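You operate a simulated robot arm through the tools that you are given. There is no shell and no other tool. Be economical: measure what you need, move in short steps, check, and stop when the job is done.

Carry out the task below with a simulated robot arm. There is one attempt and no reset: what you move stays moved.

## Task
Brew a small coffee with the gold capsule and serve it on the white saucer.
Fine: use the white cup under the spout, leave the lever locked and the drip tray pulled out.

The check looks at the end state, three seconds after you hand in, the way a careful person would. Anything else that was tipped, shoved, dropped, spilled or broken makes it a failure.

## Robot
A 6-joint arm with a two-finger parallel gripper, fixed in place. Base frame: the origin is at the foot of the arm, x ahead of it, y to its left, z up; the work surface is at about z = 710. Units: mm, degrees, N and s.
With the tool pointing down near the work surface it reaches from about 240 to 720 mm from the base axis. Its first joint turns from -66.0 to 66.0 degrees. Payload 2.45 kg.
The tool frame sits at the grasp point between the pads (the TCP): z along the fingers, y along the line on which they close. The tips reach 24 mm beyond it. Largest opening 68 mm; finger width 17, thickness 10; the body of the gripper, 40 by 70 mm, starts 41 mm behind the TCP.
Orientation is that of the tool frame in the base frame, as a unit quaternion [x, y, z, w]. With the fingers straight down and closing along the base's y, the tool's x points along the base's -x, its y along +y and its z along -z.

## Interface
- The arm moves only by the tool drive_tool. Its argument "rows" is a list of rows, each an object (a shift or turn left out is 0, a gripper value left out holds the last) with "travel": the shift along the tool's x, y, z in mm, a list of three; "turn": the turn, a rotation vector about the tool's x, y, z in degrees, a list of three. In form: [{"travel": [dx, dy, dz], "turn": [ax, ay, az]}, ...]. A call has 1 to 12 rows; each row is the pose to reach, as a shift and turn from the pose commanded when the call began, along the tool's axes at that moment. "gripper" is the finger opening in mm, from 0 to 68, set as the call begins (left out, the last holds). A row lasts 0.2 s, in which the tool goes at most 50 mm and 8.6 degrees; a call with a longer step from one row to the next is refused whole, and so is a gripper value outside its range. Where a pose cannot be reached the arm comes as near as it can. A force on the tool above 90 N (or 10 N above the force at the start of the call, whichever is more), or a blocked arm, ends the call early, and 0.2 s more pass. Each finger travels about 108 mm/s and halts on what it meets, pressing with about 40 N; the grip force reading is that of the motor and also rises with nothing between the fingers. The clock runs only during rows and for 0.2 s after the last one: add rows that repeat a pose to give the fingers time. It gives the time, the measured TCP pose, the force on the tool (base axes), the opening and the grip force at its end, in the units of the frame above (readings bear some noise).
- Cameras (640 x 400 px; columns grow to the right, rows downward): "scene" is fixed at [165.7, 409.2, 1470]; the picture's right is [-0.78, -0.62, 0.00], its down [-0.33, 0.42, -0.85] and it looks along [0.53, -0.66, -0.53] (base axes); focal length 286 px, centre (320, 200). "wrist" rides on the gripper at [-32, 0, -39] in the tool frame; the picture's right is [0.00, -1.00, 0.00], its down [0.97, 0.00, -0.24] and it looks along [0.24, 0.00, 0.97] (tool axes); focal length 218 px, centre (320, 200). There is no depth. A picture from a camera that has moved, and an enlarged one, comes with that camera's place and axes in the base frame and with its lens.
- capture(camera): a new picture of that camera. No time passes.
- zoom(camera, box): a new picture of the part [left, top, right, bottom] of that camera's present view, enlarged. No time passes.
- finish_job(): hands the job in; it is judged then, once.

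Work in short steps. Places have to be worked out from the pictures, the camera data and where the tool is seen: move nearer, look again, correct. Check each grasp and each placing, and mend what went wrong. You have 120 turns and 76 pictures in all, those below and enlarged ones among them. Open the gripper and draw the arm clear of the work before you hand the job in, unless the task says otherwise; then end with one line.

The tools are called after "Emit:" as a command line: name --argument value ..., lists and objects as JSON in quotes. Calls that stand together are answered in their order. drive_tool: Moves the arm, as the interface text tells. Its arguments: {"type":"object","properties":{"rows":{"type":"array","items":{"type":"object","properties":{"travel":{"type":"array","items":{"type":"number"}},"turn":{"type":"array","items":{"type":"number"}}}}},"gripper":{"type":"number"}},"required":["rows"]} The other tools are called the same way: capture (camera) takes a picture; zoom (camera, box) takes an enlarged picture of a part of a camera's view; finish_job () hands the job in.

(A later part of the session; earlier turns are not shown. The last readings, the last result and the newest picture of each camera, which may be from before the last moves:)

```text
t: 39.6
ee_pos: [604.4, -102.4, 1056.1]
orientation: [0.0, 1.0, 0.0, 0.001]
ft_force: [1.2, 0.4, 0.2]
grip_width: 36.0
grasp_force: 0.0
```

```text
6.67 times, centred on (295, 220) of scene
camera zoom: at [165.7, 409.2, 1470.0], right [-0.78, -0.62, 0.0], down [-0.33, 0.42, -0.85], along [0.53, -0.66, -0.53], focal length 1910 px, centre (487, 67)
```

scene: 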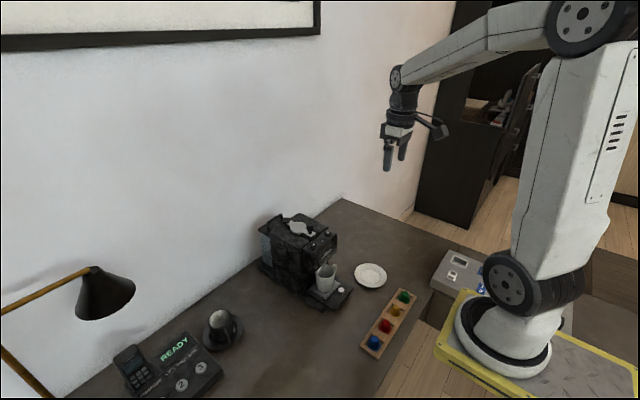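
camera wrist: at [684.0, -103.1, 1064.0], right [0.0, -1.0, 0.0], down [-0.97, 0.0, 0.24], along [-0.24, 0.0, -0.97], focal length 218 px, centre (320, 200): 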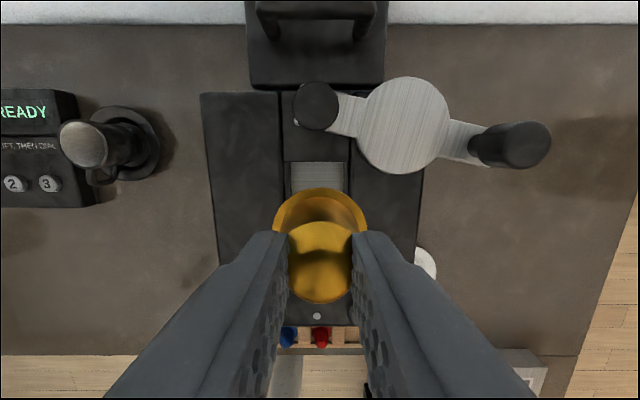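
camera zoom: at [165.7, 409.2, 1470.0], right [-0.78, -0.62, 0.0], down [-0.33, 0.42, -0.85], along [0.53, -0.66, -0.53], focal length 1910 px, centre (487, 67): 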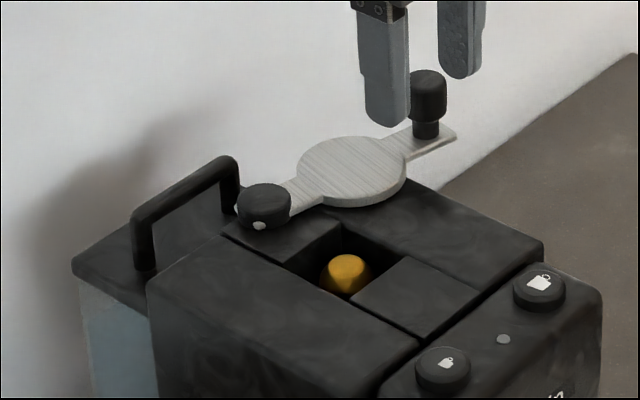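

Capsule sits upright, below the surface. Now I return to the lever knob at about (686,-192) with the gripper turned as before.

Emit:
drive_tool --gripper 60 --rows '[{"travel": [-10, -11, 0], "turn": [0, 0, -7.5]}, {"travel": [-20, -22, 0], "turn": [0, 0, -15]}, {"travel": [-30, -33, 0], "turn": [0, 0, -22.5]}, {"travel": [-41, -44, 0], "turn": [0, 0, -30]}, {"travel": [-51, -55, 0], "turn": [0, 0, -37.5]}, {"travel": [-61, -66, 0], "turn": [0, 0, -45]}, {"travel": [-71, -77, 0], "turn": [0, 0, -52.5]}, {"travel": [-81.5, -89, 0], "turn": [0, 0, -60]}, {"travel": [-81.5, -89, 15], "turn": [0, 0, -60]}]'

Emit:
capture --camera "wrist"

```text
t: 41.6
ee_pos: [686.7, -192.0, 1040.7]
orientation: [-0.501, 0.865, -0.001, 0.001]
ft_force: [1.0, 0.3, 0.3]
grip_width: 60.2
grasp_force: 0.0
```

```text
35 pictures are left
camera wrist: at [702.7, -164.8, 1080.2], right [0.87, -0.5, 0.0], down [-0.48, -0.84, 0.24], along [-0.12, -0.21, -0.97], focal length 218 px, centre (320, 200)
```

wrist: 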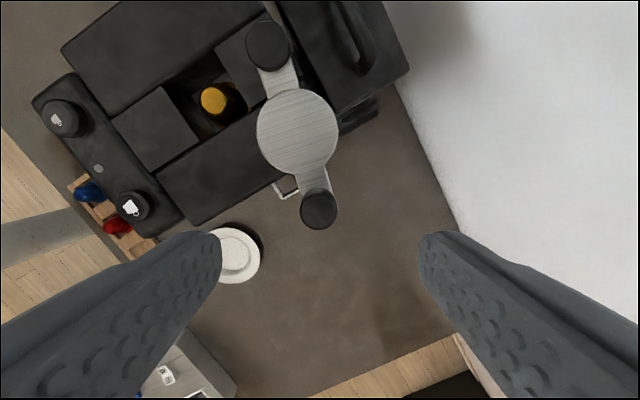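

Knob centred at (686,-193). I descend and grip.

Emit:
drive_tool --rows '[{"travel": [0, 0, 30]}, {"travel": [0, 0, 60]}, {"travel": [0, 0, 80]}, {"travel": [0, 0, 80]}]'

Emit:
drive_tool --gripper 15 --rows '[{"travel": [0, 0, 0]}, {"travel": [0, 0, 0]}, {"travel": [0, 0, 0]}]'

```text
t: 42.6
ee_pos: [687.5, -192.4, 959.5]
orientation: [-0.5, 0.866, 0.0, 0.0]
ft_force: [-0.4, 0.0, 0.4]
grip_width: 60.0
grasp_force: 0.1
```

```text
t: 43.4
ee_pos: [687.2, -191.2, 960.8]
orientation: [-0.5, 0.866, 0.001, -0.001]
ft_force: [-9.7, 5.4, 2.2]
grip_width: 23.7
grasp_force: 5.6
```

Gripped. I swing the lever back along the arc to about 8° from locked.

Emit:
drive_tool --rows '[{"travel": [2.9, 14.8, 0], "turn": [0, 0, 6]}, {"travel": [4.5, 27.3, 0], "turn": [0, 0, 12]}, {"travel": [4.5, 39.9, 0], "turn": [0, 0, 18]}, {"travel": [2.9, 52.4, 0], "turn": [0, 0, 24]}, {"travel": [-0.7, 64.5, 0], "turn": [0, 0, 30]}, {"travel": [-5.8, 76, 0], "turn": [0, 0, 36]}, {"travel": [-12.5, 86.8, 0], "turn": [0, 0, 42]}, {"travel": [-20.6, 96.4, 0], "turn": [0, 0, 48]}, {"travel": [-30, 104.8, 0], "turn": [0, 0, 54]}, {"travel": [-30, 104.8, 0], "turn": [0, 0, 60]}]'

Emit:
zoom --camera "scene" --box '[255, 180, 355, 265]'

```text
t: 45.6
ee_pos: [612.5, -112.6, 961.0]
orientation: [0.0, 1.0, 0.0, 0.0]
ft_force: [-1.0, 3.4, -2.6]
grip_width: 20.8
grasp_force: 38.6
```

```text
4.71 times, centred on (305, 222) of scene
camera zoom: at [165.7, 409.3, 1470.0], right [-0.78, -0.62, 0.0], down [-0.33, 0.42, -0.85], along [0.53, -0.66, -0.53], focal length 1348 px, centre (391, 94)
```

zoom: 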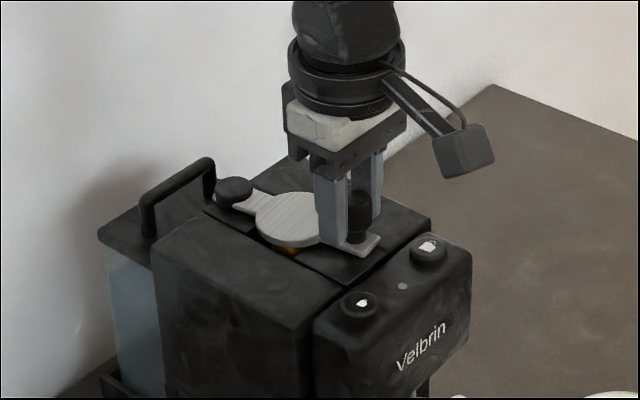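

Almost closed. I push the last bit to the stop.

Emit:
drive_tool --rows '[{"travel": [1, 4, 0]}, {"travel": [1.5, 8, 0]}, {"travel": [1.5, 11.5, 0]}, {"travel": [1.5, 15, 0]}, {"travel": [1.5, 15, 0]}]'

```text
t: 46.8
ee_pos: [610.6, -99.8, 962.1]
orientation: [0.0, 1.0, -0.001, 0.001]
ft_force: [1.6, -17.0, 4.7]
grip_width: 21.5
grasp_force: 38.5
```

At the stop with 17 N. I release and rise, then look.

Emit:
drive_tool --gripper 60 --rows '[{"travel": [0, 0, 0]}, {"travel": [0, 0, 0]}, {"travel": [0, 0, 0]}, {"travel": [0, 0, -30]}, {"travel": [0, 0, -70]}, {"travel": [20, 0, -110]}, {"travel": [50, 0, -130]}, {"travel": [50, 0, -130]}]'

Emit:
zoom --camera "wrist" --box '[200, 0, 460, 270]'

```text
t: 48.6
ee_pos: [560.1, -98.3, 1088.9]
orientation: [0.0, 1.0, -0.001, 0.0]
ft_force: [-0.3, 0.4, -1.1]
grip_width: 60.1
grasp_force: 0.1
```

```text
1.48 times, centred on (330, 135) of wrist
camera zoom: at [594.1, -99.5, 1129.2], right [0.0, -1.0, 0.0], down [-0.97, 0.0, 0.24], along [-0.24, 0.0, -0.97], focal length 323 px, centre (305, 296)
```

zoom: 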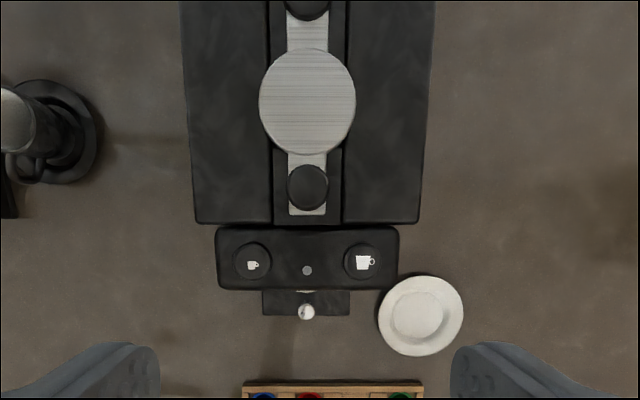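

Lever lies aligned in the locked position. The small-cup button is at about (567,-67,930); I close the fingers and go just above it.

Emit:
drive_tool --gripper 0 --rows '[{"travel": [-3, 15, 20]}, {"travel": [-7, 31, 50]}, {"travel": [-7, 31, 85]}, {"travel": [-7, 31, 110]}, {"travel": [-7, 31, 122]}, {"travel": [-7, 31, 122]}]'

Emit:
zoom --camera "scene" --box '[275, 210, 345, 275]'

```text
t: 50.0
ee_pos: [567.2, -68.1, 968.0]
orientation: [0.0, 1.0, 0.0, 0.0]
ft_force: [-0.5, -0.2, 0.9]
grip_width: 0.1
grasp_force: 24.1
```

```text
6.15 times, centred on (310, 242) of scene
camera zoom: at [165.7, 409.2, 1470.0], right [-0.78, -0.62, 0.0], down [-0.33, 0.42, -0.85], along [0.53, -0.66, -0.53], focal length 1763 px, centre (382, -62)
```

zoom: 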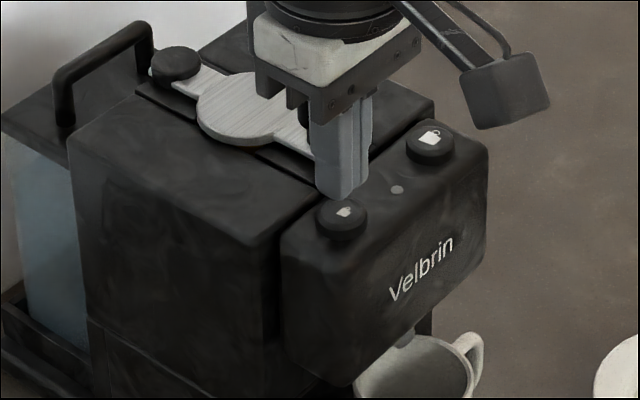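

Right above the button, with about 12 mm to go. I lower 10 mm first.

Emit:
drive_tool --rows '[{"travel": [0, 0, 4]}, {"travel": [0, 0, 8]}, {"travel": [0, 0, 10]}]'

Emit:
drive_tool --rows '[{"travel": [0, 0, 2]}, {"travel": [0, 0, 4]}, {"travel": [0, 0, 4]}]'

```text
t: 50.8
ee_pos: [566.2, -67.6, 959.1]
orientation: [0.0, 1.0, 0.0, 0.001]
ft_force: [-0.5, -0.1, 0.0]
grip_width: 0.0
grasp_force: 24.1
```

```text
t: 51.6
ee_pos: [566.1, -66.8, 954.1]
orientation: [0.0, 1.0, 0.0, 0.002]
ft_force: [0.8, -0.2, 0.7]
grip_width: 0.1
grasp_force: 23.2
```

Still no contact (tips ≈ 930). I continue in small steps.

Emit:
drive_tool --rows '[{"travel": [0, 0, 1]}, {"travel": [0, 0, 2]}, {"travel": [0, 0, 3]}]'

```text
t: 52.4
ee_pos: [566.8, -66.1, 952.1]
orientation: [0.0, 1.0, 0.001, 0.001]
ft_force: [-2.9, 1.5, 6.7]
grip_width: 0.0
grasp_force: 23.8
```

Contact at 6.7 N. I press 3 mm further.

Emit:
drive_tool --rows '[{"travel": [0, 0, 1.5]}, {"travel": [0, 0, 3]}, {"travel": [0, 0, 3]}]'

Emit:
zoom --camera "scene" --box '[275, 210, 365, 300]'

```text
t: 53.2
ee_pos: [567.0, -67.0, 950.8]
orientation: [0.0, 1.0, -0.001, 0.002]
ft_force: [-4.1, 3.3, 18.3]
grip_width: 0.2
grasp_force: 24.1
```

```text
4.44 times, centred on (320, 255) of scene
camera zoom: at [165.2, 409.3, 1470.0], right [-0.78, -0.62, 0.0], down [-0.33, 0.42, -0.85], along [0.53, -0.66, -0.53], focal length 1273 px, centre (320, -44)
```

zoom: 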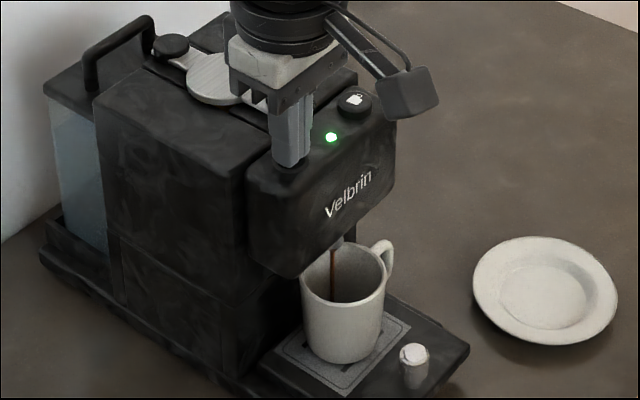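

Green LED on and coffee flows into the cup. I lift off and wait, moving toward a spot in front of the machine.

Emit:
drive_tool --rows '[{"travel": [0, 0, -10]}, {"travel": [0, 0, -50]}, {"travel": [10, 0, -90]}, {"travel": [50, 0, -100]}, {"travel": [90, 0, -100]}, {"travel": [90, 0, -100]}, {"travel": [90, 0, -100]}, {"travel": [90, 0, -100]}, {"travel": [90, 0, -100]}, {"travel": [90, 0, -100]}, {"travel": [90, 0, -100]}, {"travel": [90, 0, -100]}]'

Emit:
zoom --camera "scene" --box '[285, 220, 365, 310]'

```text
t: 55.8
ee_pos: [475.3, -65.3, 1048.0]
orientation: [-0.001, 1.0, 0.0, 0.0]
ft_force: [0.3, 0.5, 0.0]
grip_width: 0.0
grasp_force: 23.4
```

```text
4.44 times, centred on (325, 265) of scene
camera zoom: at [165.7, 409.2, 1470.0], right [-0.78, -0.62, 0.0], down [-0.33, 0.42, -0.85], along [0.53, -0.66, -0.53], focal length 1273 px, centre (298, -89)
```

zoom: 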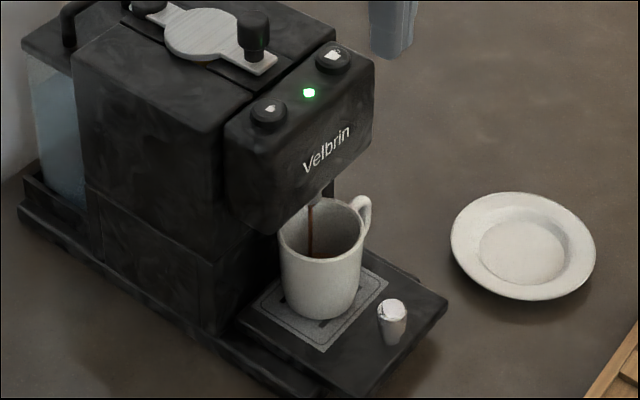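

Still pouring; I wait more. Gripper opens meanwhile.

Emit:
drive_tool --gripper 40 --rows '[{"travel": [0, -10, 0]}, {"travel": [0, -30, 0]}, {"travel": [0, -33, 0]}, {"travel": [0, -33, 0]}, {"travel": [0, -33, 0]}, {"travel": [0, -33, 0]}, {"travel": [0, -33, 0]}, {"travel": [0, -33, 0]}, {"travel": [0, -33, 0]}, {"travel": [0, -33, 0]}, {"travel": [0, -33, 0]}, {"travel": [0, -33, 0]}]'

Emit:
drive_tool --rows '[{"travel": [0, 0, 0]}, {"travel": [0, 0, 0]}, {"travel": [0, 0, 0]}, {"travel": [0, 0, 0]}, {"travel": [0, 0, 0]}, {"travel": [0, 0, 0]}, {"travel": [0, 0, 0]}, {"travel": [0, 0, 0]}, {"travel": [0, 0, 0]}, {"travel": [0, 0, 0]}, {"travel": [0, 0, 0]}, {"travel": [0, 0, 0]}]'

Emit:
zoom --camera "scene" --box '[285, 220, 365, 310]'

```text
t: 58.4
ee_pos: [475.6, -97.6, 1048.7]
orientation: [0.0, 1.0, 0.0, 0.001]
ft_force: [0.9, -0.2, 0.1]
grip_width: 39.9
grasp_force: 0.1
```

```text
t: 61.0
ee_pos: [476.4, -99.0, 1048.4]
orientation: [-0.001, 1.0, 0.0, 0.0]
ft_force: [0.9, -0.4, -0.9]
grip_width: 40.0
grasp_force: 0.0
```

```text
4.44 times, centred on (325, 265) of scene
camera zoom: at [165.7, 409.2, 1470.0], right [-0.78, -0.62, 0.0], down [-0.33, 0.42, -0.85], along [0.53, -0.66, -0.53], focal length 1273 px, centre (298, -89)
```

zoom: 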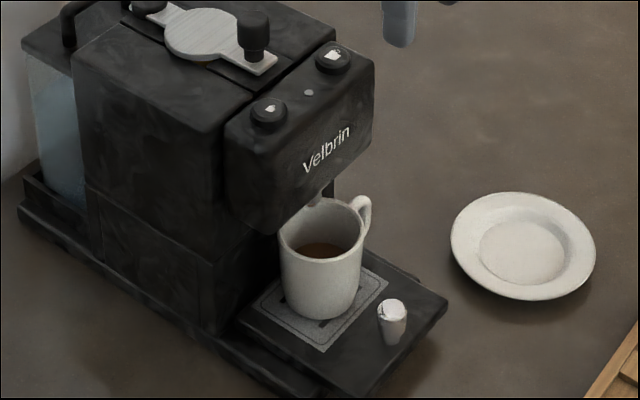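

Brewing finished: coffee in the cup, LED off. Next is the tray: I tilt the tool 30° so its body leans away from the cup and approach the white tray knob at ≈(488,-98.5).

Emit:
drive_tool --rows '[{"travel": [10, 0, 40], "turn": [0, -6, 0]}, {"travel": [20, 0, 80], "turn": [0, -12, 0]}, {"travel": [26, 0, 120], "turn": [0, -18, 0]}, {"travel": [26, 0, 160], "turn": [0, -24, 0]}, {"travel": [26, 0, 200], "turn": [0, -30, 0]}, {"travel": [26, 0, 220], "turn": [0, -30, 0]}, {"travel": [26, 0, 220], "turn": [0, -30, 0]}]'

Emit:
capture --camera "wrist"

```text
t: 62.6
ee_pos: [477.7, -106.7, 848.6]
orientation: [-0.039, 0.967, 0.029, 0.251]
ft_force: [0.5, -2.7, -0.5]
grip_width: 39.7
grasp_force: 0.1
out of reach, approached as far as the arm can: row 3, 4, 5, 6, 7
```

```text
28 pictures are left
camera wrist: at [487.5, -107.6, 899.6], right [0.09, -1.0, -0.04], down [-0.96, -0.08, -0.26], along [0.26, 0.06, -0.96], focal length 218 px, centre (320, 200)
```

wrist: 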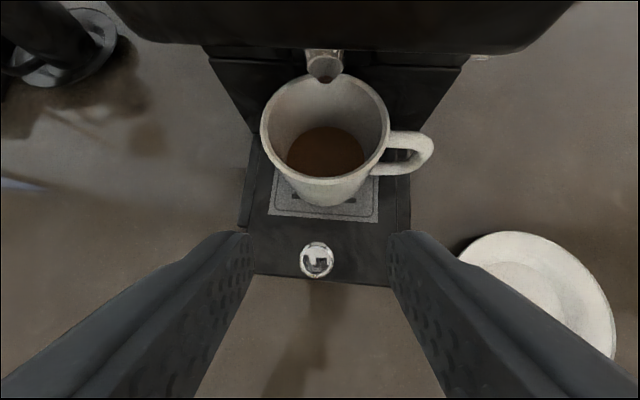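

Clear view: knob at (488,-100). The tilt is near the reach limit here but a lower, slightly further pose should fit; I try it half way.

Emit:
drive_tool --rows '[{"travel": [10, 1, 20], "turn": [1.5, -0.4, 1.1]}, {"travel": [19, 2, 40], "turn": [3, -0.8, 2.2]}, {"travel": [25, 3, 52], "turn": [4.5, -1.2, 3.3]}, {"travel": [25, 3, 52], "turn": [4.5, -1.2, 3.3]}]'

```text
t: 63.6
ee_pos: [525.8, -89.5, 805.8]
orientation: [0.053, 0.964, 0.01, 0.259]
ft_force: [0.0, 0.4, 0.2]
grip_width: 39.6
grasp_force: 0.0
out of reach, approached as far as the arm can: row 1, 2, 3, 4
```

The arm drifted forward to x≈526, close to the cup. I check with a picture before moving anything.

Emit:
capture --camera "wrist"

Emit:
zoom --camera "scene" --box '[275, 200, 395, 320]'

```text
27 pictures are left
camera wrist: at [535.0, -93.7, 856.0], right [-0.1, -0.99, -0.05], down [-0.95, 0.11, -0.28], along [0.28, 0.02, -0.96], focal length 218 px, centre (320, 200)
```

wrist: 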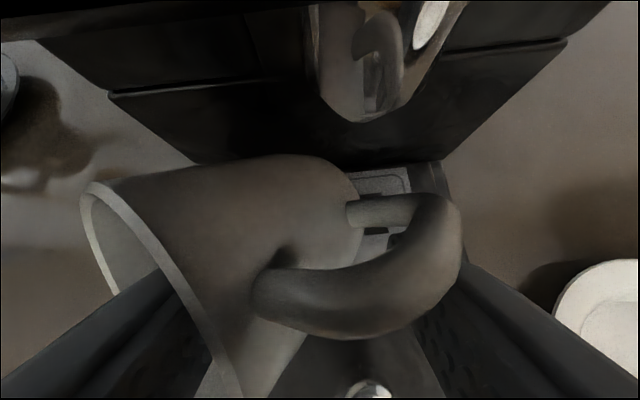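

```text
3.33 times, centred on (335, 260) of scene
camera zoom: at [165.7, 409.2, 1470.0], right [-0.78, -0.62, 0.0], down [-0.33, 0.42, -0.85], along [0.53, -0.66, -0.53], focal length 955 px, centre (270, 0)
```

zoom: 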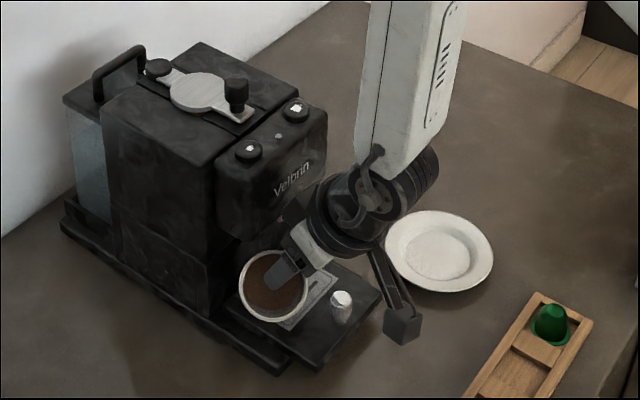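

The cup has been caught and tilted. I look closely before undoing it.

Emit:
zoom --camera "scene" --box '[295, 245, 365, 305]'

```text
6.67 times, centred on (330, 275) of scene
camera zoom: at [165.7, 409.2, 1470.0], right [-0.78, -0.62, 0.0], down [-0.33, 0.42, -0.85], along [0.53, -0.66, -0.53], focal length 1910 px, centre (253, -300)
```

zoom: 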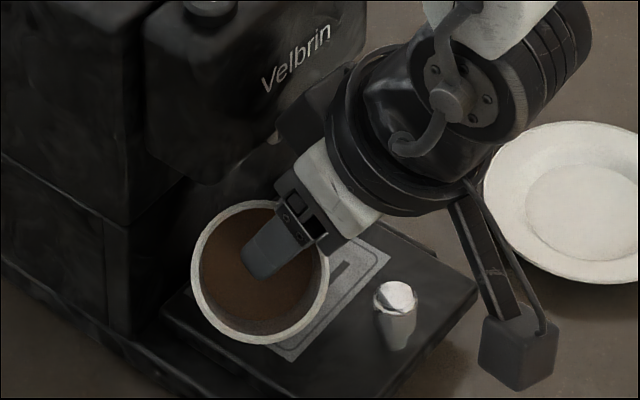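

The cup is tilted about 43° toward (-x,+y) but nothing seems to have spilled; one finger is inside, the other outside the handle. Safest is to grip it as it is so it cannot fall, then right it under control.

Emit:
drive_tool --gripper 5 --rows '[{"travel": [0, 0, 0]}, {"travel": [0, 0, 0]}]'

Emit:
capture --camera "wrist"

Emit:
zoom --camera "scene" --box '[295, 245, 365, 305]'

```text
t: 64.2
ee_pos: [526.5, -90.2, 806.0]
orientation: [0.053, 0.964, 0.009, 0.26]
ft_force: [0.0, 0.2, -1.7]
grip_width: 6.1
grasp_force: 5.6
```

```text
24 pictures are left
camera wrist: at [535.1, -94.1, 856.6], right [-0.1, -0.99, -0.05], down [-0.95, 0.11, -0.28], along [0.28, 0.02, -0.96], focal length 218 px, centre (320, 200)
```

wrist: 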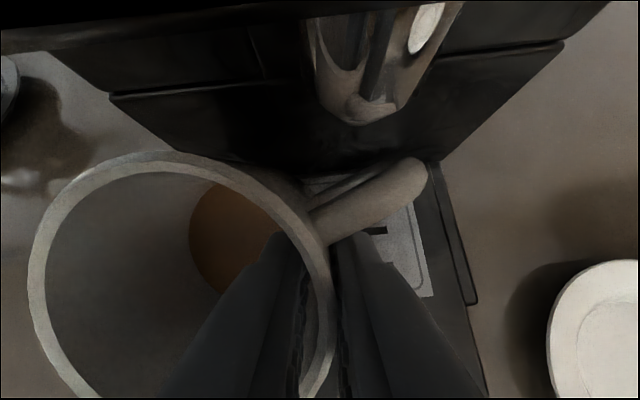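

```text
6.67 times, centred on (330, 275) of scene
camera zoom: at [165.7, 409.2, 1470.0], right [-0.78, -0.62, 0.0], down [-0.33, 0.42, -0.85], along [0.53, -0.66, -0.53], focal length 1910 px, centre (253, -300)
```

zoom: 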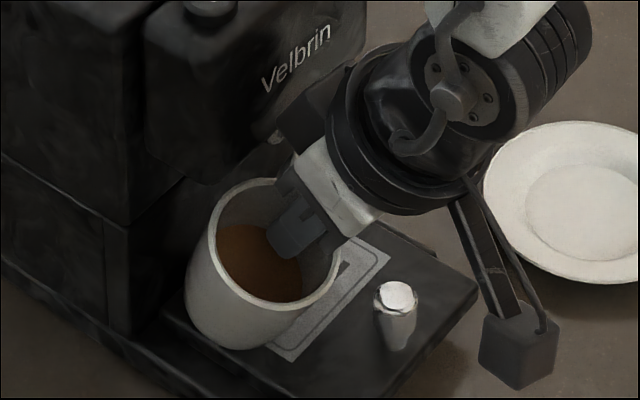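

The fingers now hold the cup wall and the cup has come more upright, coffee still inside. I firm up the grip.

Emit:
drive_tool --gripper 0 --rows '[{"travel": [0, 0, 0]}, {"travel": [0, 0, 0]}]'

Emit:
zoom --camera "scene" --box '[295, 245, 365, 305]'

```text
t: 64.8
ee_pos: [527.6, -88.9, 806.3]
orientation: [0.053, 0.964, 0.009, 0.26]
ft_force: [-0.3, -0.2, 0.5]
grip_width: 5.7
grasp_force: 28.2
```

```text
6.67 times, centred on (330, 275) of scene
camera zoom: at [165.7, 409.2, 1470.0], right [-0.78, -0.62, 0.0], down [-0.33, 0.42, -0.85], along [0.53, -0.66, -0.53], focal length 1910 px, centre (253, -300)
```

zoom: 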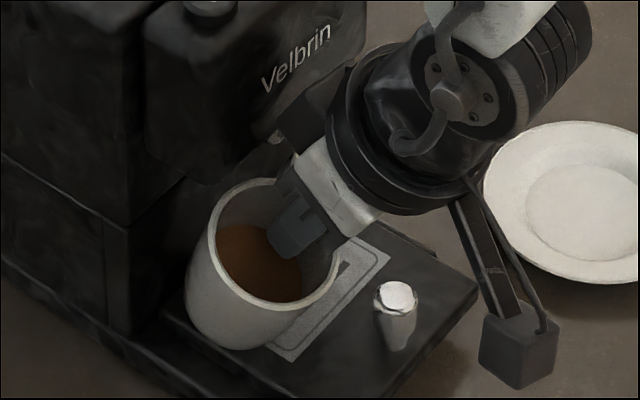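

The grip is firm (5.7 mm wall), and the cup axis is nearly parallel to the fingers, so bringing the tool vertical rights the cup. I back out slowly from under the head while righting it.

Emit:
drive_tool --rows '[{"travel": [3.2, -0.4, -4.2], "turn": [0, 2.5, 0]}, {"travel": [6.5, -0.8, -8.5], "turn": [0, 5, 0]}, {"travel": [9.8, -1.2, -12.7], "turn": [0, 7.5, 0]}, {"travel": [13.1, -1.6, -16.9], "turn": [0, 10, 0]}, {"travel": [15.8, -2, -22], "turn": [0, 12.5, 0]}, {"travel": [18.6, -2.3, -27.1], "turn": [0, 15, 0]}, {"travel": [20.7, -2.6, -35.3], "turn": [0, 17.5, 0]}, {"travel": [22.8, -2.9, -43.5], "turn": [0, 20, 0]}, {"travel": [24.4, -3.2, -52.5], "turn": [0, 22.5, 0]}, {"travel": [26, -3.4, -61.6], "turn": [0, 25, 0]}, {"travel": [27.4, -3.7, -71], "turn": [0, 27.5, 0]}, {"travel": [28.8, -3.9, -80.5], "turn": [0, 30, 0]}]'

Emit:
zoom --camera "scene" --box '[285, 210, 405, 320]'

```text
t: 67.4
ee_pos: [461.6, -87.8, 864.9]
orientation: [0.051, 0.998, 0.024, 0.001]
ft_force: [-0.8, 0.5, -2.3]
grip_width: 5.8
grasp_force: 28.0
out of reach, approached as far as the arm can: row 7, 8, 9, 10
```

```text
3.64 times, centred on (345, 265) of scene
camera zoom: at [165.7, 409.2, 1470.0], right [-0.78, -0.62, 0.0], down [-0.33, 0.42, -0.85], along [0.53, -0.66, -0.53], focal length 1042 px, centre (229, -36)
```

zoom: 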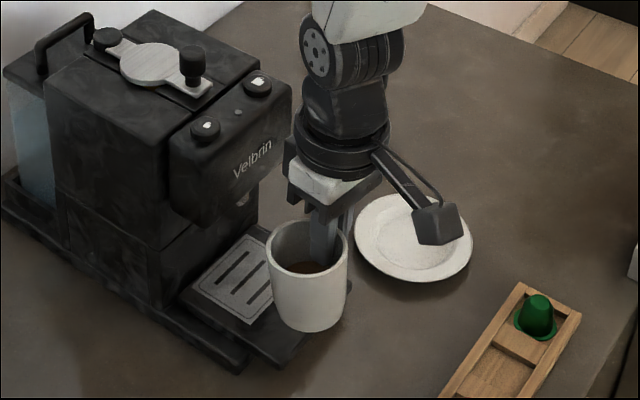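

The cup is upright, coffee intact, no spill seen. I check the cup's pose in the wrist view.

Emit:
capture --camera "wrist"

```text
20 pictures are left
camera wrist: at [492.5, -94.1, 905.2], right [-0.1, -0.99, -0.05], down [-0.97, 0.09, 0.24], along [-0.23, 0.07, -0.97], focal length 218 px, centre (320, 200)
```

wrist: 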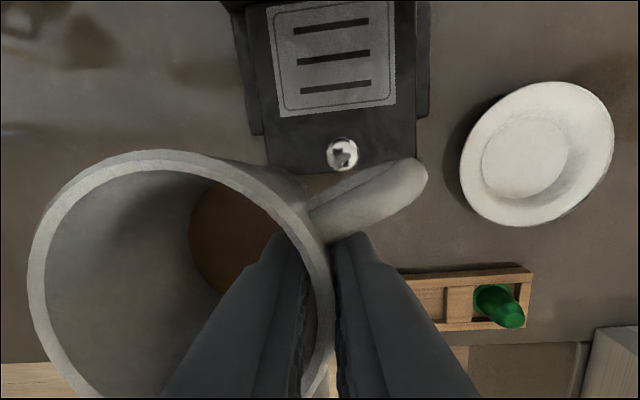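

Cup rim centre is about (467,-61), i.e. TCP + (5,27), bottom about 68 mm below the TCP; saucer centre ≈ (469.5,-252). I carry it over gently, with a 5° pitch correction.

Emit:
drive_tool --rows '[{"travel": [-0.5, -5, -6], "turn": [0, -1, 0]}, {"travel": [-2, -18, -12], "turn": [0, -2, 0]}, {"travel": [-4, -36, -16], "turn": [0, -3, 0]}, {"travel": [-6.3, -55, -18], "turn": [0, -4, 0]}, {"travel": [-8.6, -75, -19], "turn": [0, -5, 0]}, {"travel": [-11, -95, -20], "turn": [0, -5, 0]}, {"travel": [-13.2, -115, -21], "turn": [0, -5, 0]}, {"travel": [-15.5, -135, -22], "turn": [0, -5, 0]}, {"travel": [-17.8, -155, -23], "turn": [0, -5, 0]}, {"travel": [-19.8, -173, -24], "turn": [0, -5, 0]}, {"travel": [-21.1, -185, -24], "turn": [0, -5, 0]}, {"travel": [-21.6, -189, -24], "turn": [0, -5, 0]}]'

Emit:
capture --camera "wrist"

Emit:
zoom --camera "scene" --box '[320, 200, 420, 300]'

```text
t: 70.0
ee_pos: [464.1, -280.5, 879.1]
orientation: [0.05, 0.998, 0.022, 0.045]
ft_force: [0.2, 0.0, -1.1]
grip_width: 5.5
grasp_force: 28.8
```

```text
19 pictures are left
camera wrist: at [492.8, -286.2, 922.3], right [-0.1, -0.99, -0.05], down [-0.98, 0.09, 0.15], along [-0.15, 0.06, -0.99], focal length 218 px, centre (320, 200)
```

wrist: 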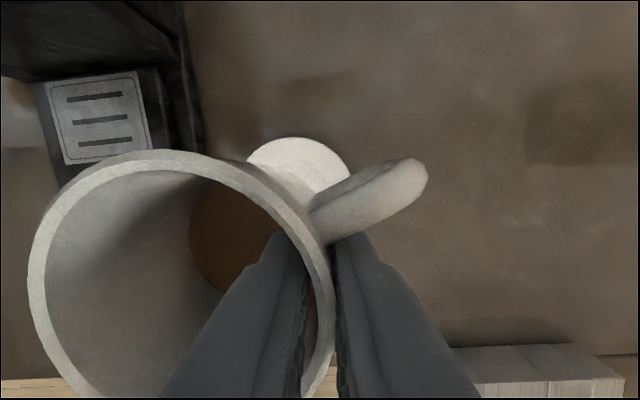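

```text
4.00 times, centred on (370, 250) of scene
camera zoom: at [165.7, 409.2, 1470.0], right [-0.78, -0.62, 0.0], down [-0.33, 0.42, -0.85], along [0.53, -0.66, -0.53], focal length 1146 px, centre (120, 0)
```

zoom: 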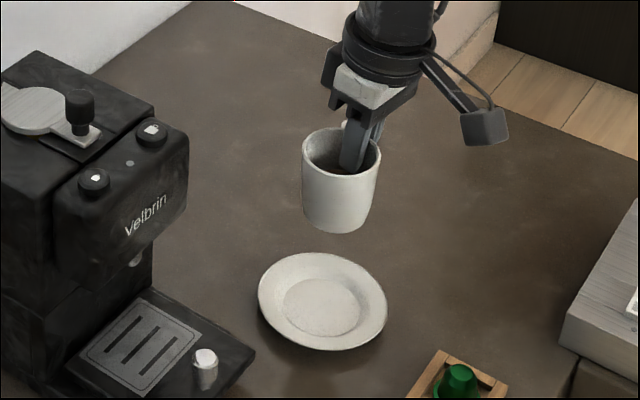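

In the scene view the cup, lowered straight down, would land on the saucer's well. I lower 85 mm.

Emit:
drive_tool --rows '[{"travel": [0.9, -0.4, 10]}, {"travel": [1.9, -0.8, 20]}, {"travel": [2.8, -1.2, 30]}, {"travel": [3.7, -1.6, 40]}, {"travel": [4.6, -2, 50]}, {"travel": [5.5, -2.4, 60]}, {"travel": [6.4, -2.8, 70]}, {"travel": [7.1, -3.1, 78]}, {"travel": [7.8, -3.3, 84.7]}, {"travel": [7.8, -3.3, 84.7]}]'

Emit:
zoom --camera "scene" --box '[360, 240, 430, 300]'

```text
t: 72.2
ee_pos: [464.3, -279.9, 794.1]
orientation: [0.05, 0.998, 0.02, 0.046]
ft_force: [1.0, -0.2, -1.7]
grip_width: 5.1
grasp_force: 28.4
```

```text
6.67 times, centred on (395, 270) of scene
camera zoom: at [165.7, 409.2, 1470.0], right [-0.78, -0.62, 0.0], down [-0.33, 0.42, -0.85], along [0.53, -0.66, -0.53], focal length 1910 px, centre (-180, -267)
```

zoom: 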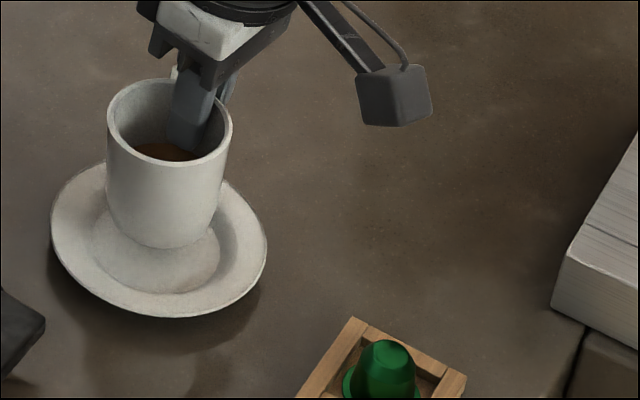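

The cup is ~12 mm above; relative to the well it should shift about +5 mm in y and +1 in x. I shift, then lower gradually watching force.

Emit:
drive_tool --rows '[{"travel": [-0.3, 2.5, 0.2]}, {"travel": [-0.5, 5, 0.3]}, {"travel": [-0.3, 4.9, 3]}, {"travel": [0, 4.7, 6]}, {"travel": [0, 4.7, 6]}]'

Emit:
zoom --camera "scene" --box '[360, 240, 430, 300]'

```text
t: 73.4
ee_pos: [465.1, -274.1, 789.1]
orientation: [0.049, 0.998, 0.02, 0.045]
ft_force: [-0.9, -0.3, -1.8]
grip_width: 5.4
grasp_force: 28.3
```

```text
6.67 times, centred on (395, 270) of scene
camera zoom: at [165.7, 409.2, 1470.0], right [-0.78, -0.62, 0.0], down [-0.33, 0.42, -0.85], along [0.53, -0.66, -0.53], focal length 1910 px, centre (-180, -267)
```

zoom: 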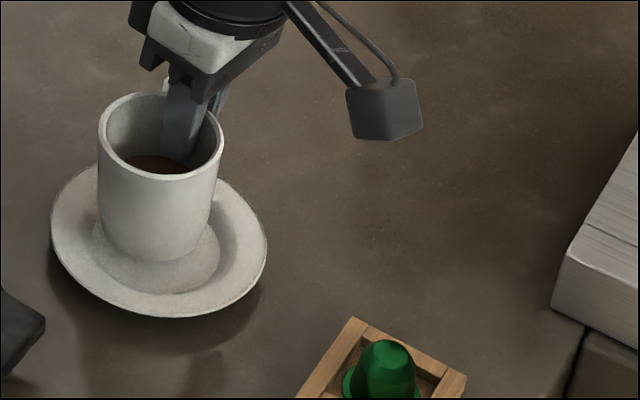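

Now centred in u. I lower the rest in small steps.

Emit:
drive_tool --rows '[{"travel": [0.1, -0.1, 1.5]}, {"travel": [0.3, -0.2, 3]}, {"travel": [0.3, -0.2, 3]}]'

Emit:
drive_tool --rows '[{"travel": [0.1, -0.1, 1.5]}, {"travel": [0.3, -0.2, 3]}, {"travel": [0.3, -0.2, 3]}]'

```text
t: 74.2
ee_pos: [464.2, -275.7, 785.7]
orientation: [0.049, 0.998, 0.021, 0.046]
ft_force: [0.4, -0.5, -1.8]
grip_width: 5.6
grasp_force: 28.2
```

```text
t: 75.0
ee_pos: [465.1, -274.3, 783.7]
orientation: [0.05, 0.998, 0.02, 0.045]
ft_force: [0.0, -0.4, -1.2]
grip_width: 5.3
grasp_force: 28.6
```

Force still only the cup's weight. I continue in 1.5 mm steps.

Emit:
drive_tool --rows '[{"travel": [0.1, -0.1, 1]}, {"travel": [0.2, -0.1, 2]}, {"travel": [0.2, -0.1, 2]}]'

Emit:
zoom --camera "scene" --box '[360, 240, 430, 300]'

```text
t: 75.8
ee_pos: [465.6, -273.9, 780.7]
orientation: [0.05, 0.998, 0.02, 0.045]
ft_force: [0.6, -0.5, -0.7]
grip_width: 5.6
grasp_force: 28.6
```

```text
6.67 times, centred on (395, 270) of scene
camera zoom: at [165.7, 409.2, 1470.0], right [-0.78, -0.62, 0.0], down [-0.33, 0.42, -0.85], along [0.53, -0.66, -0.53], focal length 1910 px, centre (-180, -267)
```

zoom: 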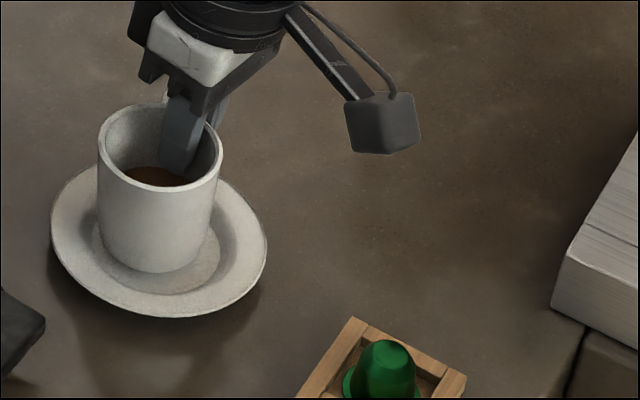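

Nearly there; two more small steps.

Emit:
drive_tool --rows '[{"travel": [0.1, -0.1, 1]}, {"travel": [0.2, -0.1, 2]}, {"travel": [0.2, -0.1, 2]}]'

Emit:
drive_tool --rows '[{"travel": [0.1, 0, 1]}, {"travel": [0.1, -0.1, 1.5]}, {"travel": [0.1, -0.1, 1.5]}]'

```text
t: 76.6
ee_pos: [465.4, -274.7, 778.5]
orientation: [0.05, 0.998, 0.021, 0.044]
ft_force: [-0.6, 0.4, -2.2]
grip_width: 5.3
grasp_force: 28.4
```

```text
t: 77.4
ee_pos: [464.8, -275.4, 778.3]
orientation: [0.049, 0.998, 0.021, 0.044]
ft_force: [0.3, 0.0, -1.3]
grip_width: 5.3
grasp_force: 28.6
```

Emit:
drive_tool --rows '[{"travel": [0.1, -0.1, 1]}, {"travel": [0.2, -0.1, 2]}, {"travel": [0.2, -0.1, 2]}]'

Emit:
zoom --camera "scene" --box '[360, 240, 430, 300]'

```text
t: 78.2
ee_pos: [462.5, -274.9, 776.4]
orientation: [0.049, 0.998, 0.02, 0.046]
ft_force: [-3.6, 0.4, 10.1]
grip_width: 5.4
grasp_force: 28.5
```

```text
6.67 times, centred on (395, 270) of scene
camera zoom: at [165.5, 409.3, 1470.0], right [-0.78, -0.62, 0.0], down [-0.33, 0.42, -0.85], along [0.53, -0.66, -0.53], focal length 1910 px, centre (-180, -267)
```

zoom: 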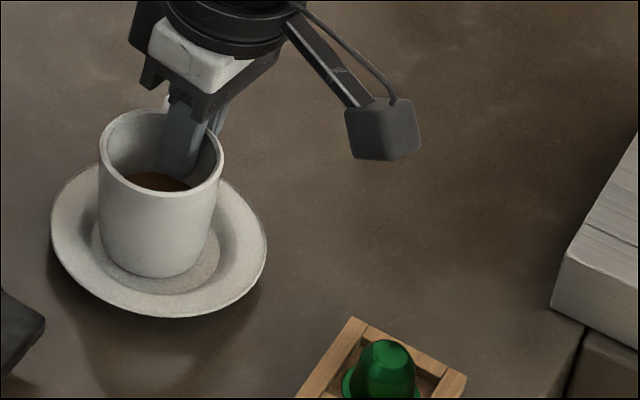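

Contact at 10 N; the cup sits in the well. I open a little and withdraw along the fingers.

Emit:
drive_tool --gripper 14 --rows '[{"travel": [0, 0, 0]}, {"travel": [0, 0, 0]}, {"travel": [-0.5, 0, -5]}, {"travel": [-1, 0, -12]}, {"travel": [-2, 0, -25]}, {"travel": [-4, 0, -45]}, {"travel": [-6, 0, -75]}, {"travel": [-9, 0, -110]}, {"travel": [-9, 0, -110]}]'

Emit:
zoom --camera "scene" --box '[310, 220, 430, 310]'

```text
t: 80.2
ee_pos: [463.5, -280.3, 889.0]
orientation: [0.049, 0.998, 0.02, 0.045]
ft_force: [0.4, 0.4, -0.2]
grip_width: 13.9
grasp_force: 0.1
```

```text
4.44 times, centred on (370, 265) of scene
camera zoom: at [165.7, 409.2, 1470.0], right [-0.78, -0.62, 0.0], down [-0.33, 0.42, -0.85], along [0.53, -0.66, -0.53], focal length 1273 px, centre (98, -89)
```

zoom: 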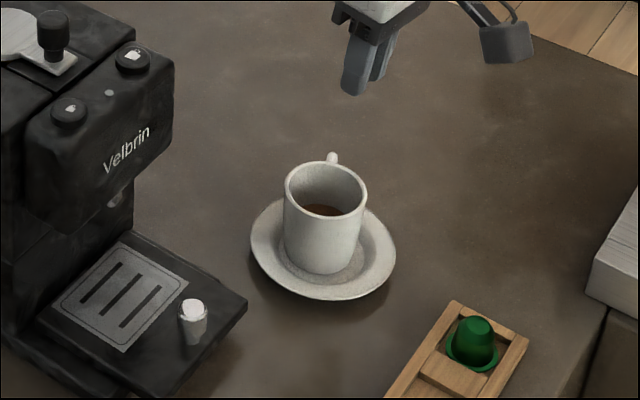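

The coffee is served neatly and upright. Now the tray: I level the tool and turn it 90° so the fingers close along x, on the way to the tray knob.

Emit:
drive_tool --gripper 44 --rows '[{"travel": [5, 20, -10], "turn": [1.2, 2.6, 0]}, {"travel": [10, 50, -15], "turn": [2.5, 5.2, 0]}, {"travel": [15, 90, -15], "turn": [2.5, 5.2, 0]}, {"travel": [15, 90, -15], "turn": [2.5, 5.2, 0]}]'

Emit:
drive_tool --rows '[{"turn": [0, 0, -8]}, {"travel": [0, 10, 0], "turn": [0, 0, -16]}, {"travel": [0, 20, 0], "turn": [0, 0, -24]}, {"travel": [0, 30, 0], "turn": [0, 0, -32]}, {"travel": [0, 40, 0], "turn": [0, 0, -40]}, {"travel": [0, 50, 0], "turn": [0, 0, -48]}, {"travel": [0, 60, 0], "turn": [0, 0, -56]}, {"travel": [0, 70, 0], "turn": [0, 0, -64]}, {"travel": [0, 80, 0], "turn": [0, 0, -72]}, {"travel": [0, 80, 0], "turn": [0, 0, -80]}, {"travel": [0, 80, 0], "turn": [0, 0, -88]}, {"travel": [0, 80, 0], "turn": [0, 0, -95.6]}]'

Emit:
capture --camera "wrist"

```text
t: 81.2
ee_pos: [455.8, -190.5, 903.3]
orientation: [0.049, 0.999, 0.001, -0.001]
ft_force: [0.1, -0.4, -0.5]
grip_width: 44.3
grasp_force: 0.0
```

```text
t: 83.8
ee_pos: [464.2, -109.8, 905.1]
orientation: [0.708, -0.706, -0.001, 0.0]
ft_force: [0.3, -0.3, -1.0]
grip_width: 43.9
grasp_force: 0.0
```

```text
12 pictures are left
camera wrist: at [464.7, -78.9, 944.1], right [1.0, 0.0, 0.0], down [0.0, -0.97, 0.24], along [0.0, -0.24, -0.97], focal length 218 px, centre (320, 200)
```

wrist: 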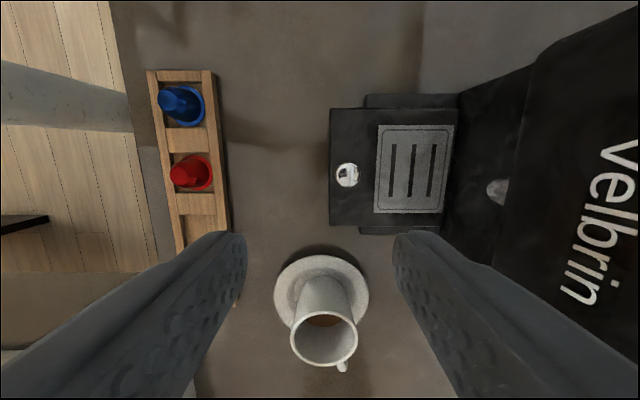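

Tool is square with the tray; knob at (488,-102). I descend over it.

Emit:
drive_tool --rows '[{"travel": [-7.5, -23.8, 25]}, {"travel": [-7.5, -23.8, 65]}, {"travel": [-7.5, -23.8, 105]}, {"travel": [-7.5, -23.8, 130]}, {"travel": [-7.5, -23.8, 139]}, {"travel": [-7.5, -23.8, 139]}]'

Emit:
drive_tool --gripper 12 --rows '[{"travel": [0, 0, 0]}, {"travel": [0, 0, 0]}, {"travel": [0, 0, 0]}]'

Emit:
zoom --camera "scene" --box '[280, 220, 400, 320]'

```text
t: 85.2
ee_pos: [488.9, -103.0, 765.7]
orientation: [-0.707, 0.708, -0.001, 0.002]
ft_force: [-4.4, 3.6, 38.5]
grip_width: 40.4
grasp_force: 0.1
```

```text
t: 86.0
ee_pos: [487.8, -103.5, 765.3]
orientation: [-0.707, 0.708, 0.0, 0.0]
ft_force: [-6.7, -1.0, 48.4]
grip_width: 27.4
grasp_force: 9.6
```

```text
4.00 times, centred on (340, 270) of scene
camera zoom: at [164.8, 409.3, 1470.1], right [-0.78, -0.62, 0.0], down [-0.33, 0.42, -0.85], along [0.53, -0.66, -0.53], focal length 1146 px, centre (240, -80)
```

zoom: 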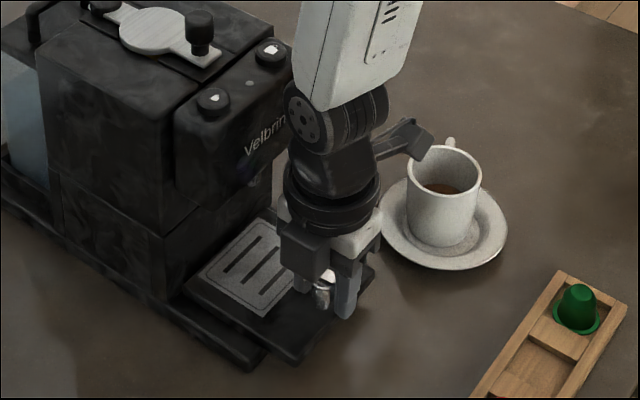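

The tips press on the tray top (48 N), so I raise 4 mm and finish closing.

Emit:
drive_tool --rows '[{"travel": [0, 0, -2]}, {"travel": [0, 0, -5]}, {"travel": [0, 0, -5]}, {"travel": [0, 0, -5]}]'

```text
t: 87.0
ee_pos: [485.1, -102.3, 767.2]
orientation: [-0.706, 0.708, 0.004, -0.002]
ft_force: [0.8, -8.9, -39.2]
grip_width: 20.8
grasp_force: 38.2
```

Gripped (20.8 mm) but it now lifts the tray slightly; I ease down 2 mm.

Emit:
drive_tool --rows '[{"travel": [0, 0, 1]}, {"travel": [0, 0, 2]}, {"travel": [0, 0, 2]}]'

```text
t: 87.8
ee_pos: [485.0, -101.6, 767.4]
orientation: [0.707, -0.707, -0.003, 0.001]
ft_force: [-8.3, 2.4, -15.6]
grip_width: 20.5
grasp_force: 37.2
```

Better. I pull outward (-x) 9 mm and read the force.

Emit:
drive_tool --rows '[{"travel": [0, 3, 1]}, {"travel": [0, 6, 1]}, {"travel": [0, 9, 1]}, {"travel": [0, 9, 1]}]'

```text
t: 88.8
ee_pos: [480.1, -101.4, 767.5]
orientation: [0.707, -0.707, -0.002, 0.0]
ft_force: [0.6, 19.5, -1.6]
grip_width: 20.1
grasp_force: 38.0
```

It slides easily. I pull 20 mm more.

Emit:
drive_tool --rows '[{"travel": [0, 4, 0]}, {"travel": [0, 8, 0]}, {"travel": [0, 12, 0]}, {"travel": [0, 16, 0]}, {"travel": [0, 20, 0]}, {"travel": [0, 20, 0]}]'

Emit:
zoom --camera "scene" --box '[280, 220, 400, 320]'

```text
t: 90.2
ee_pos: [458.9, -101.7, 767.0]
orientation: [-0.706, 0.708, 0.001, 0.0]
ft_force: [0.5, 21.8, 23.7]
grip_width: 20.4
grasp_force: 37.7
```

```text
4.00 times, centred on (340, 270) of scene
camera zoom: at [165.3, 409.7, 1469.9], right [-0.78, -0.62, 0.0], down [-0.33, 0.41, -0.85], along [0.53, -0.67, -0.53], focal length 1146 px, centre (240, -80)
```

zoom: 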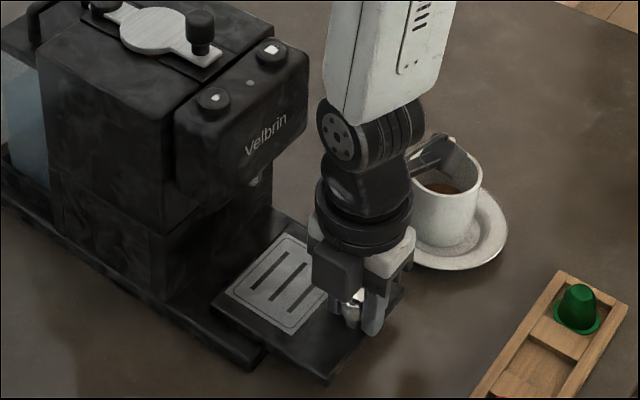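

Tray moved about 28 mm. I ease off the side and down forces slightly and keep pulling, looking for the end stop.

Emit:
drive_tool --rows '[{"travel": [-1, 4, -1]}, {"travel": [-1.5, 8, -1]}, {"travel": [-1.5, 12, -1]}, {"travel": [-1.5, 15, -1]}, {"travel": [-1.5, 15, -1]}]'

```text
t: 91.4
ee_pos: [444.9, -101.6, 766.8]
orientation: [-0.706, 0.708, 0.0, 0.001]
ft_force: [0.5, -17.0, 9.1]
grip_width: 20.4
grasp_force: 37.3
```

Emit:
zoom --camera "scene" --box '[280, 220, 400, 320]'

```text
4.00 times, centred on (340, 270) of scene
camera zoom: at [165.6, 408.8, 1470.1], right [-0.78, -0.62, 0.0], down [-0.33, 0.42, -0.85], along [0.53, -0.66, -0.53], focal length 1146 px, centre (240, -80)
```

zoom: 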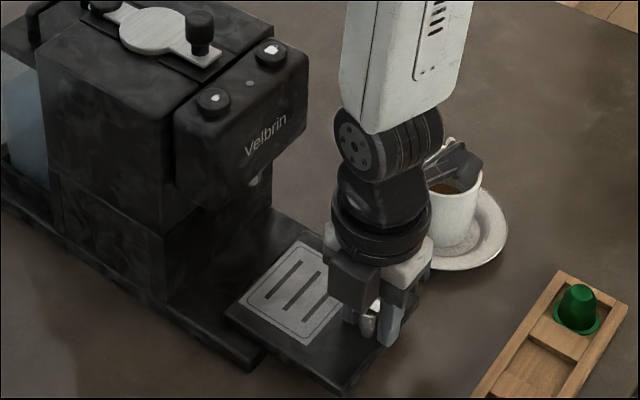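

No stop yet (43 mm out). I pull gently another 8 mm.

Emit:
drive_tool --rows '[{"travel": [0.7, 2, -0.5]}, {"travel": [0.7, 4, -0.5]}, {"travel": [0.7, 6, -0.5]}, {"travel": [0.7, 8, -0.5]}, {"travel": [0.7, 8, -0.5]}]'

```text
t: 92.6
ee_pos: [434.2, -101.4, 766.8]
orientation: [-0.706, 0.708, 0.003, 0.0]
ft_force: [-0.1, -15.5, -31.9]
grip_width: 20.0
grasp_force: 37.0
```

Still sliding freely, guided firmly vertically. Another 10 mm.

Emit:
drive_tool --rows '[{"travel": [0.4, 2.5, 0.7]}, {"travel": [0.4, 5, 0.7]}, {"travel": [0.4, 7.5, 0.7]}, {"travel": [0.4, 10, 0.7]}, {"travel": [0.4, 10, 0.7]}]'

```text
t: 93.8
ee_pos: [426.0, -101.9, 766.8]
orientation: [-0.707, 0.707, 0.003, -0.001]
ft_force: [-0.6, -8.4, -15.4]
grip_width: 20.3
grasp_force: 37.6
```

Emit:
drive_tool --rows '[{"travel": [0.4, 2.5, 0.4]}, {"travel": [0.4, 5, 0.4]}, {"travel": [0.4, 7.5, 0.4]}, {"travel": [0.4, 10, 0.4]}, {"travel": [0.4, 10, 0.4]}]'

Emit:
zoom --camera "scene" --box '[280, 220, 400, 320]'

```text
t: 95.0
ee_pos: [415.2, -102.0, 766.5]
orientation: [-0.707, 0.707, 0.002, 0.0]
ft_force: [-0.9, 3.7, 7.5]
grip_width: 20.5
grasp_force: 37.9
```

```text
4.00 times, centred on (340, 270) of scene
camera zoom: at [165.6, 409.3, 1470.0], right [-0.78, -0.62, 0.0], down [-0.33, 0.42, -0.85], along [0.53, -0.66, -0.53], focal length 1146 px, centre (240, -80)
```

zoom: 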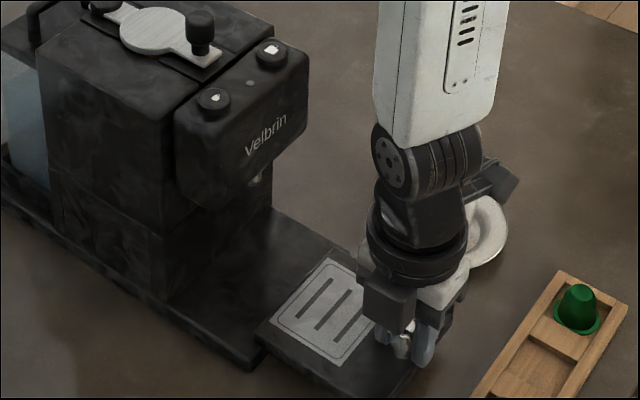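

Tray is 73 mm out and still guided. One more gentle 8 mm to find the stop.

Emit:
drive_tool --rows '[{"travel": [0, 2, 0]}, {"travel": [0, 4, 0]}, {"travel": [0, 6, 0]}, {"travel": [0, 8, 0]}, {"travel": [0, 8, 0]}]'

```text
t: 96.2
ee_pos: [406.7, -102.1, 766.9]
orientation: [-0.707, 0.707, 0.002, 0.0]
ft_force: [0.8, 8.0, 3.4]
grip_width: 20.6
grasp_force: 37.6
```

Still free. I test whether the tray is still held in its guide by a 1.5 mm lift.

Emit:
drive_tool --rows '[{"travel": [0, 0, -0.8]}, {"travel": [0, 0, -1.5]}]'

Emit:
drive_tool --rows '[{"travel": [0, 0, 0.8]}, {"travel": [0, 0, 1.5]}]'

```text
t: 96.8
ee_pos: [405.0, -102.1, 766.9]
orientation: [-0.706, 0.709, 0.004, 0.0]
ft_force: [-0.1, 0.7, -39.3]
grip_width: 20.3
grasp_force: 38.1
```

```text
t: 97.4
ee_pos: [407.7, -101.4, 767.1]
orientation: [0.707, -0.707, -0.002, -0.001]
ft_force: [-0.9, 8.9, -12.3]
grip_width: 20.5
grasp_force: 37.4
```

Firmly guided, so it has a rail. I pull 12 mm more looking for the stop.

Emit:
drive_tool --rows '[{"travel": [0, 2.5, 0.4]}, {"travel": [0, 5, 0.4]}, {"travel": [0, 7.5, 0.4]}, {"travel": [0, 10, 0.4]}, {"travel": [0, 12, 0.4]}, {"travel": [0, 12, 0.4]}]'

```text
t: 98.8
ee_pos: [401.5, -101.8, 767.5]
orientation: [0.708, -0.706, 0.004, -0.003]
ft_force: [39.6, 37.2, -13.8]
grip_width: 20.1
grasp_force: 38.2
```

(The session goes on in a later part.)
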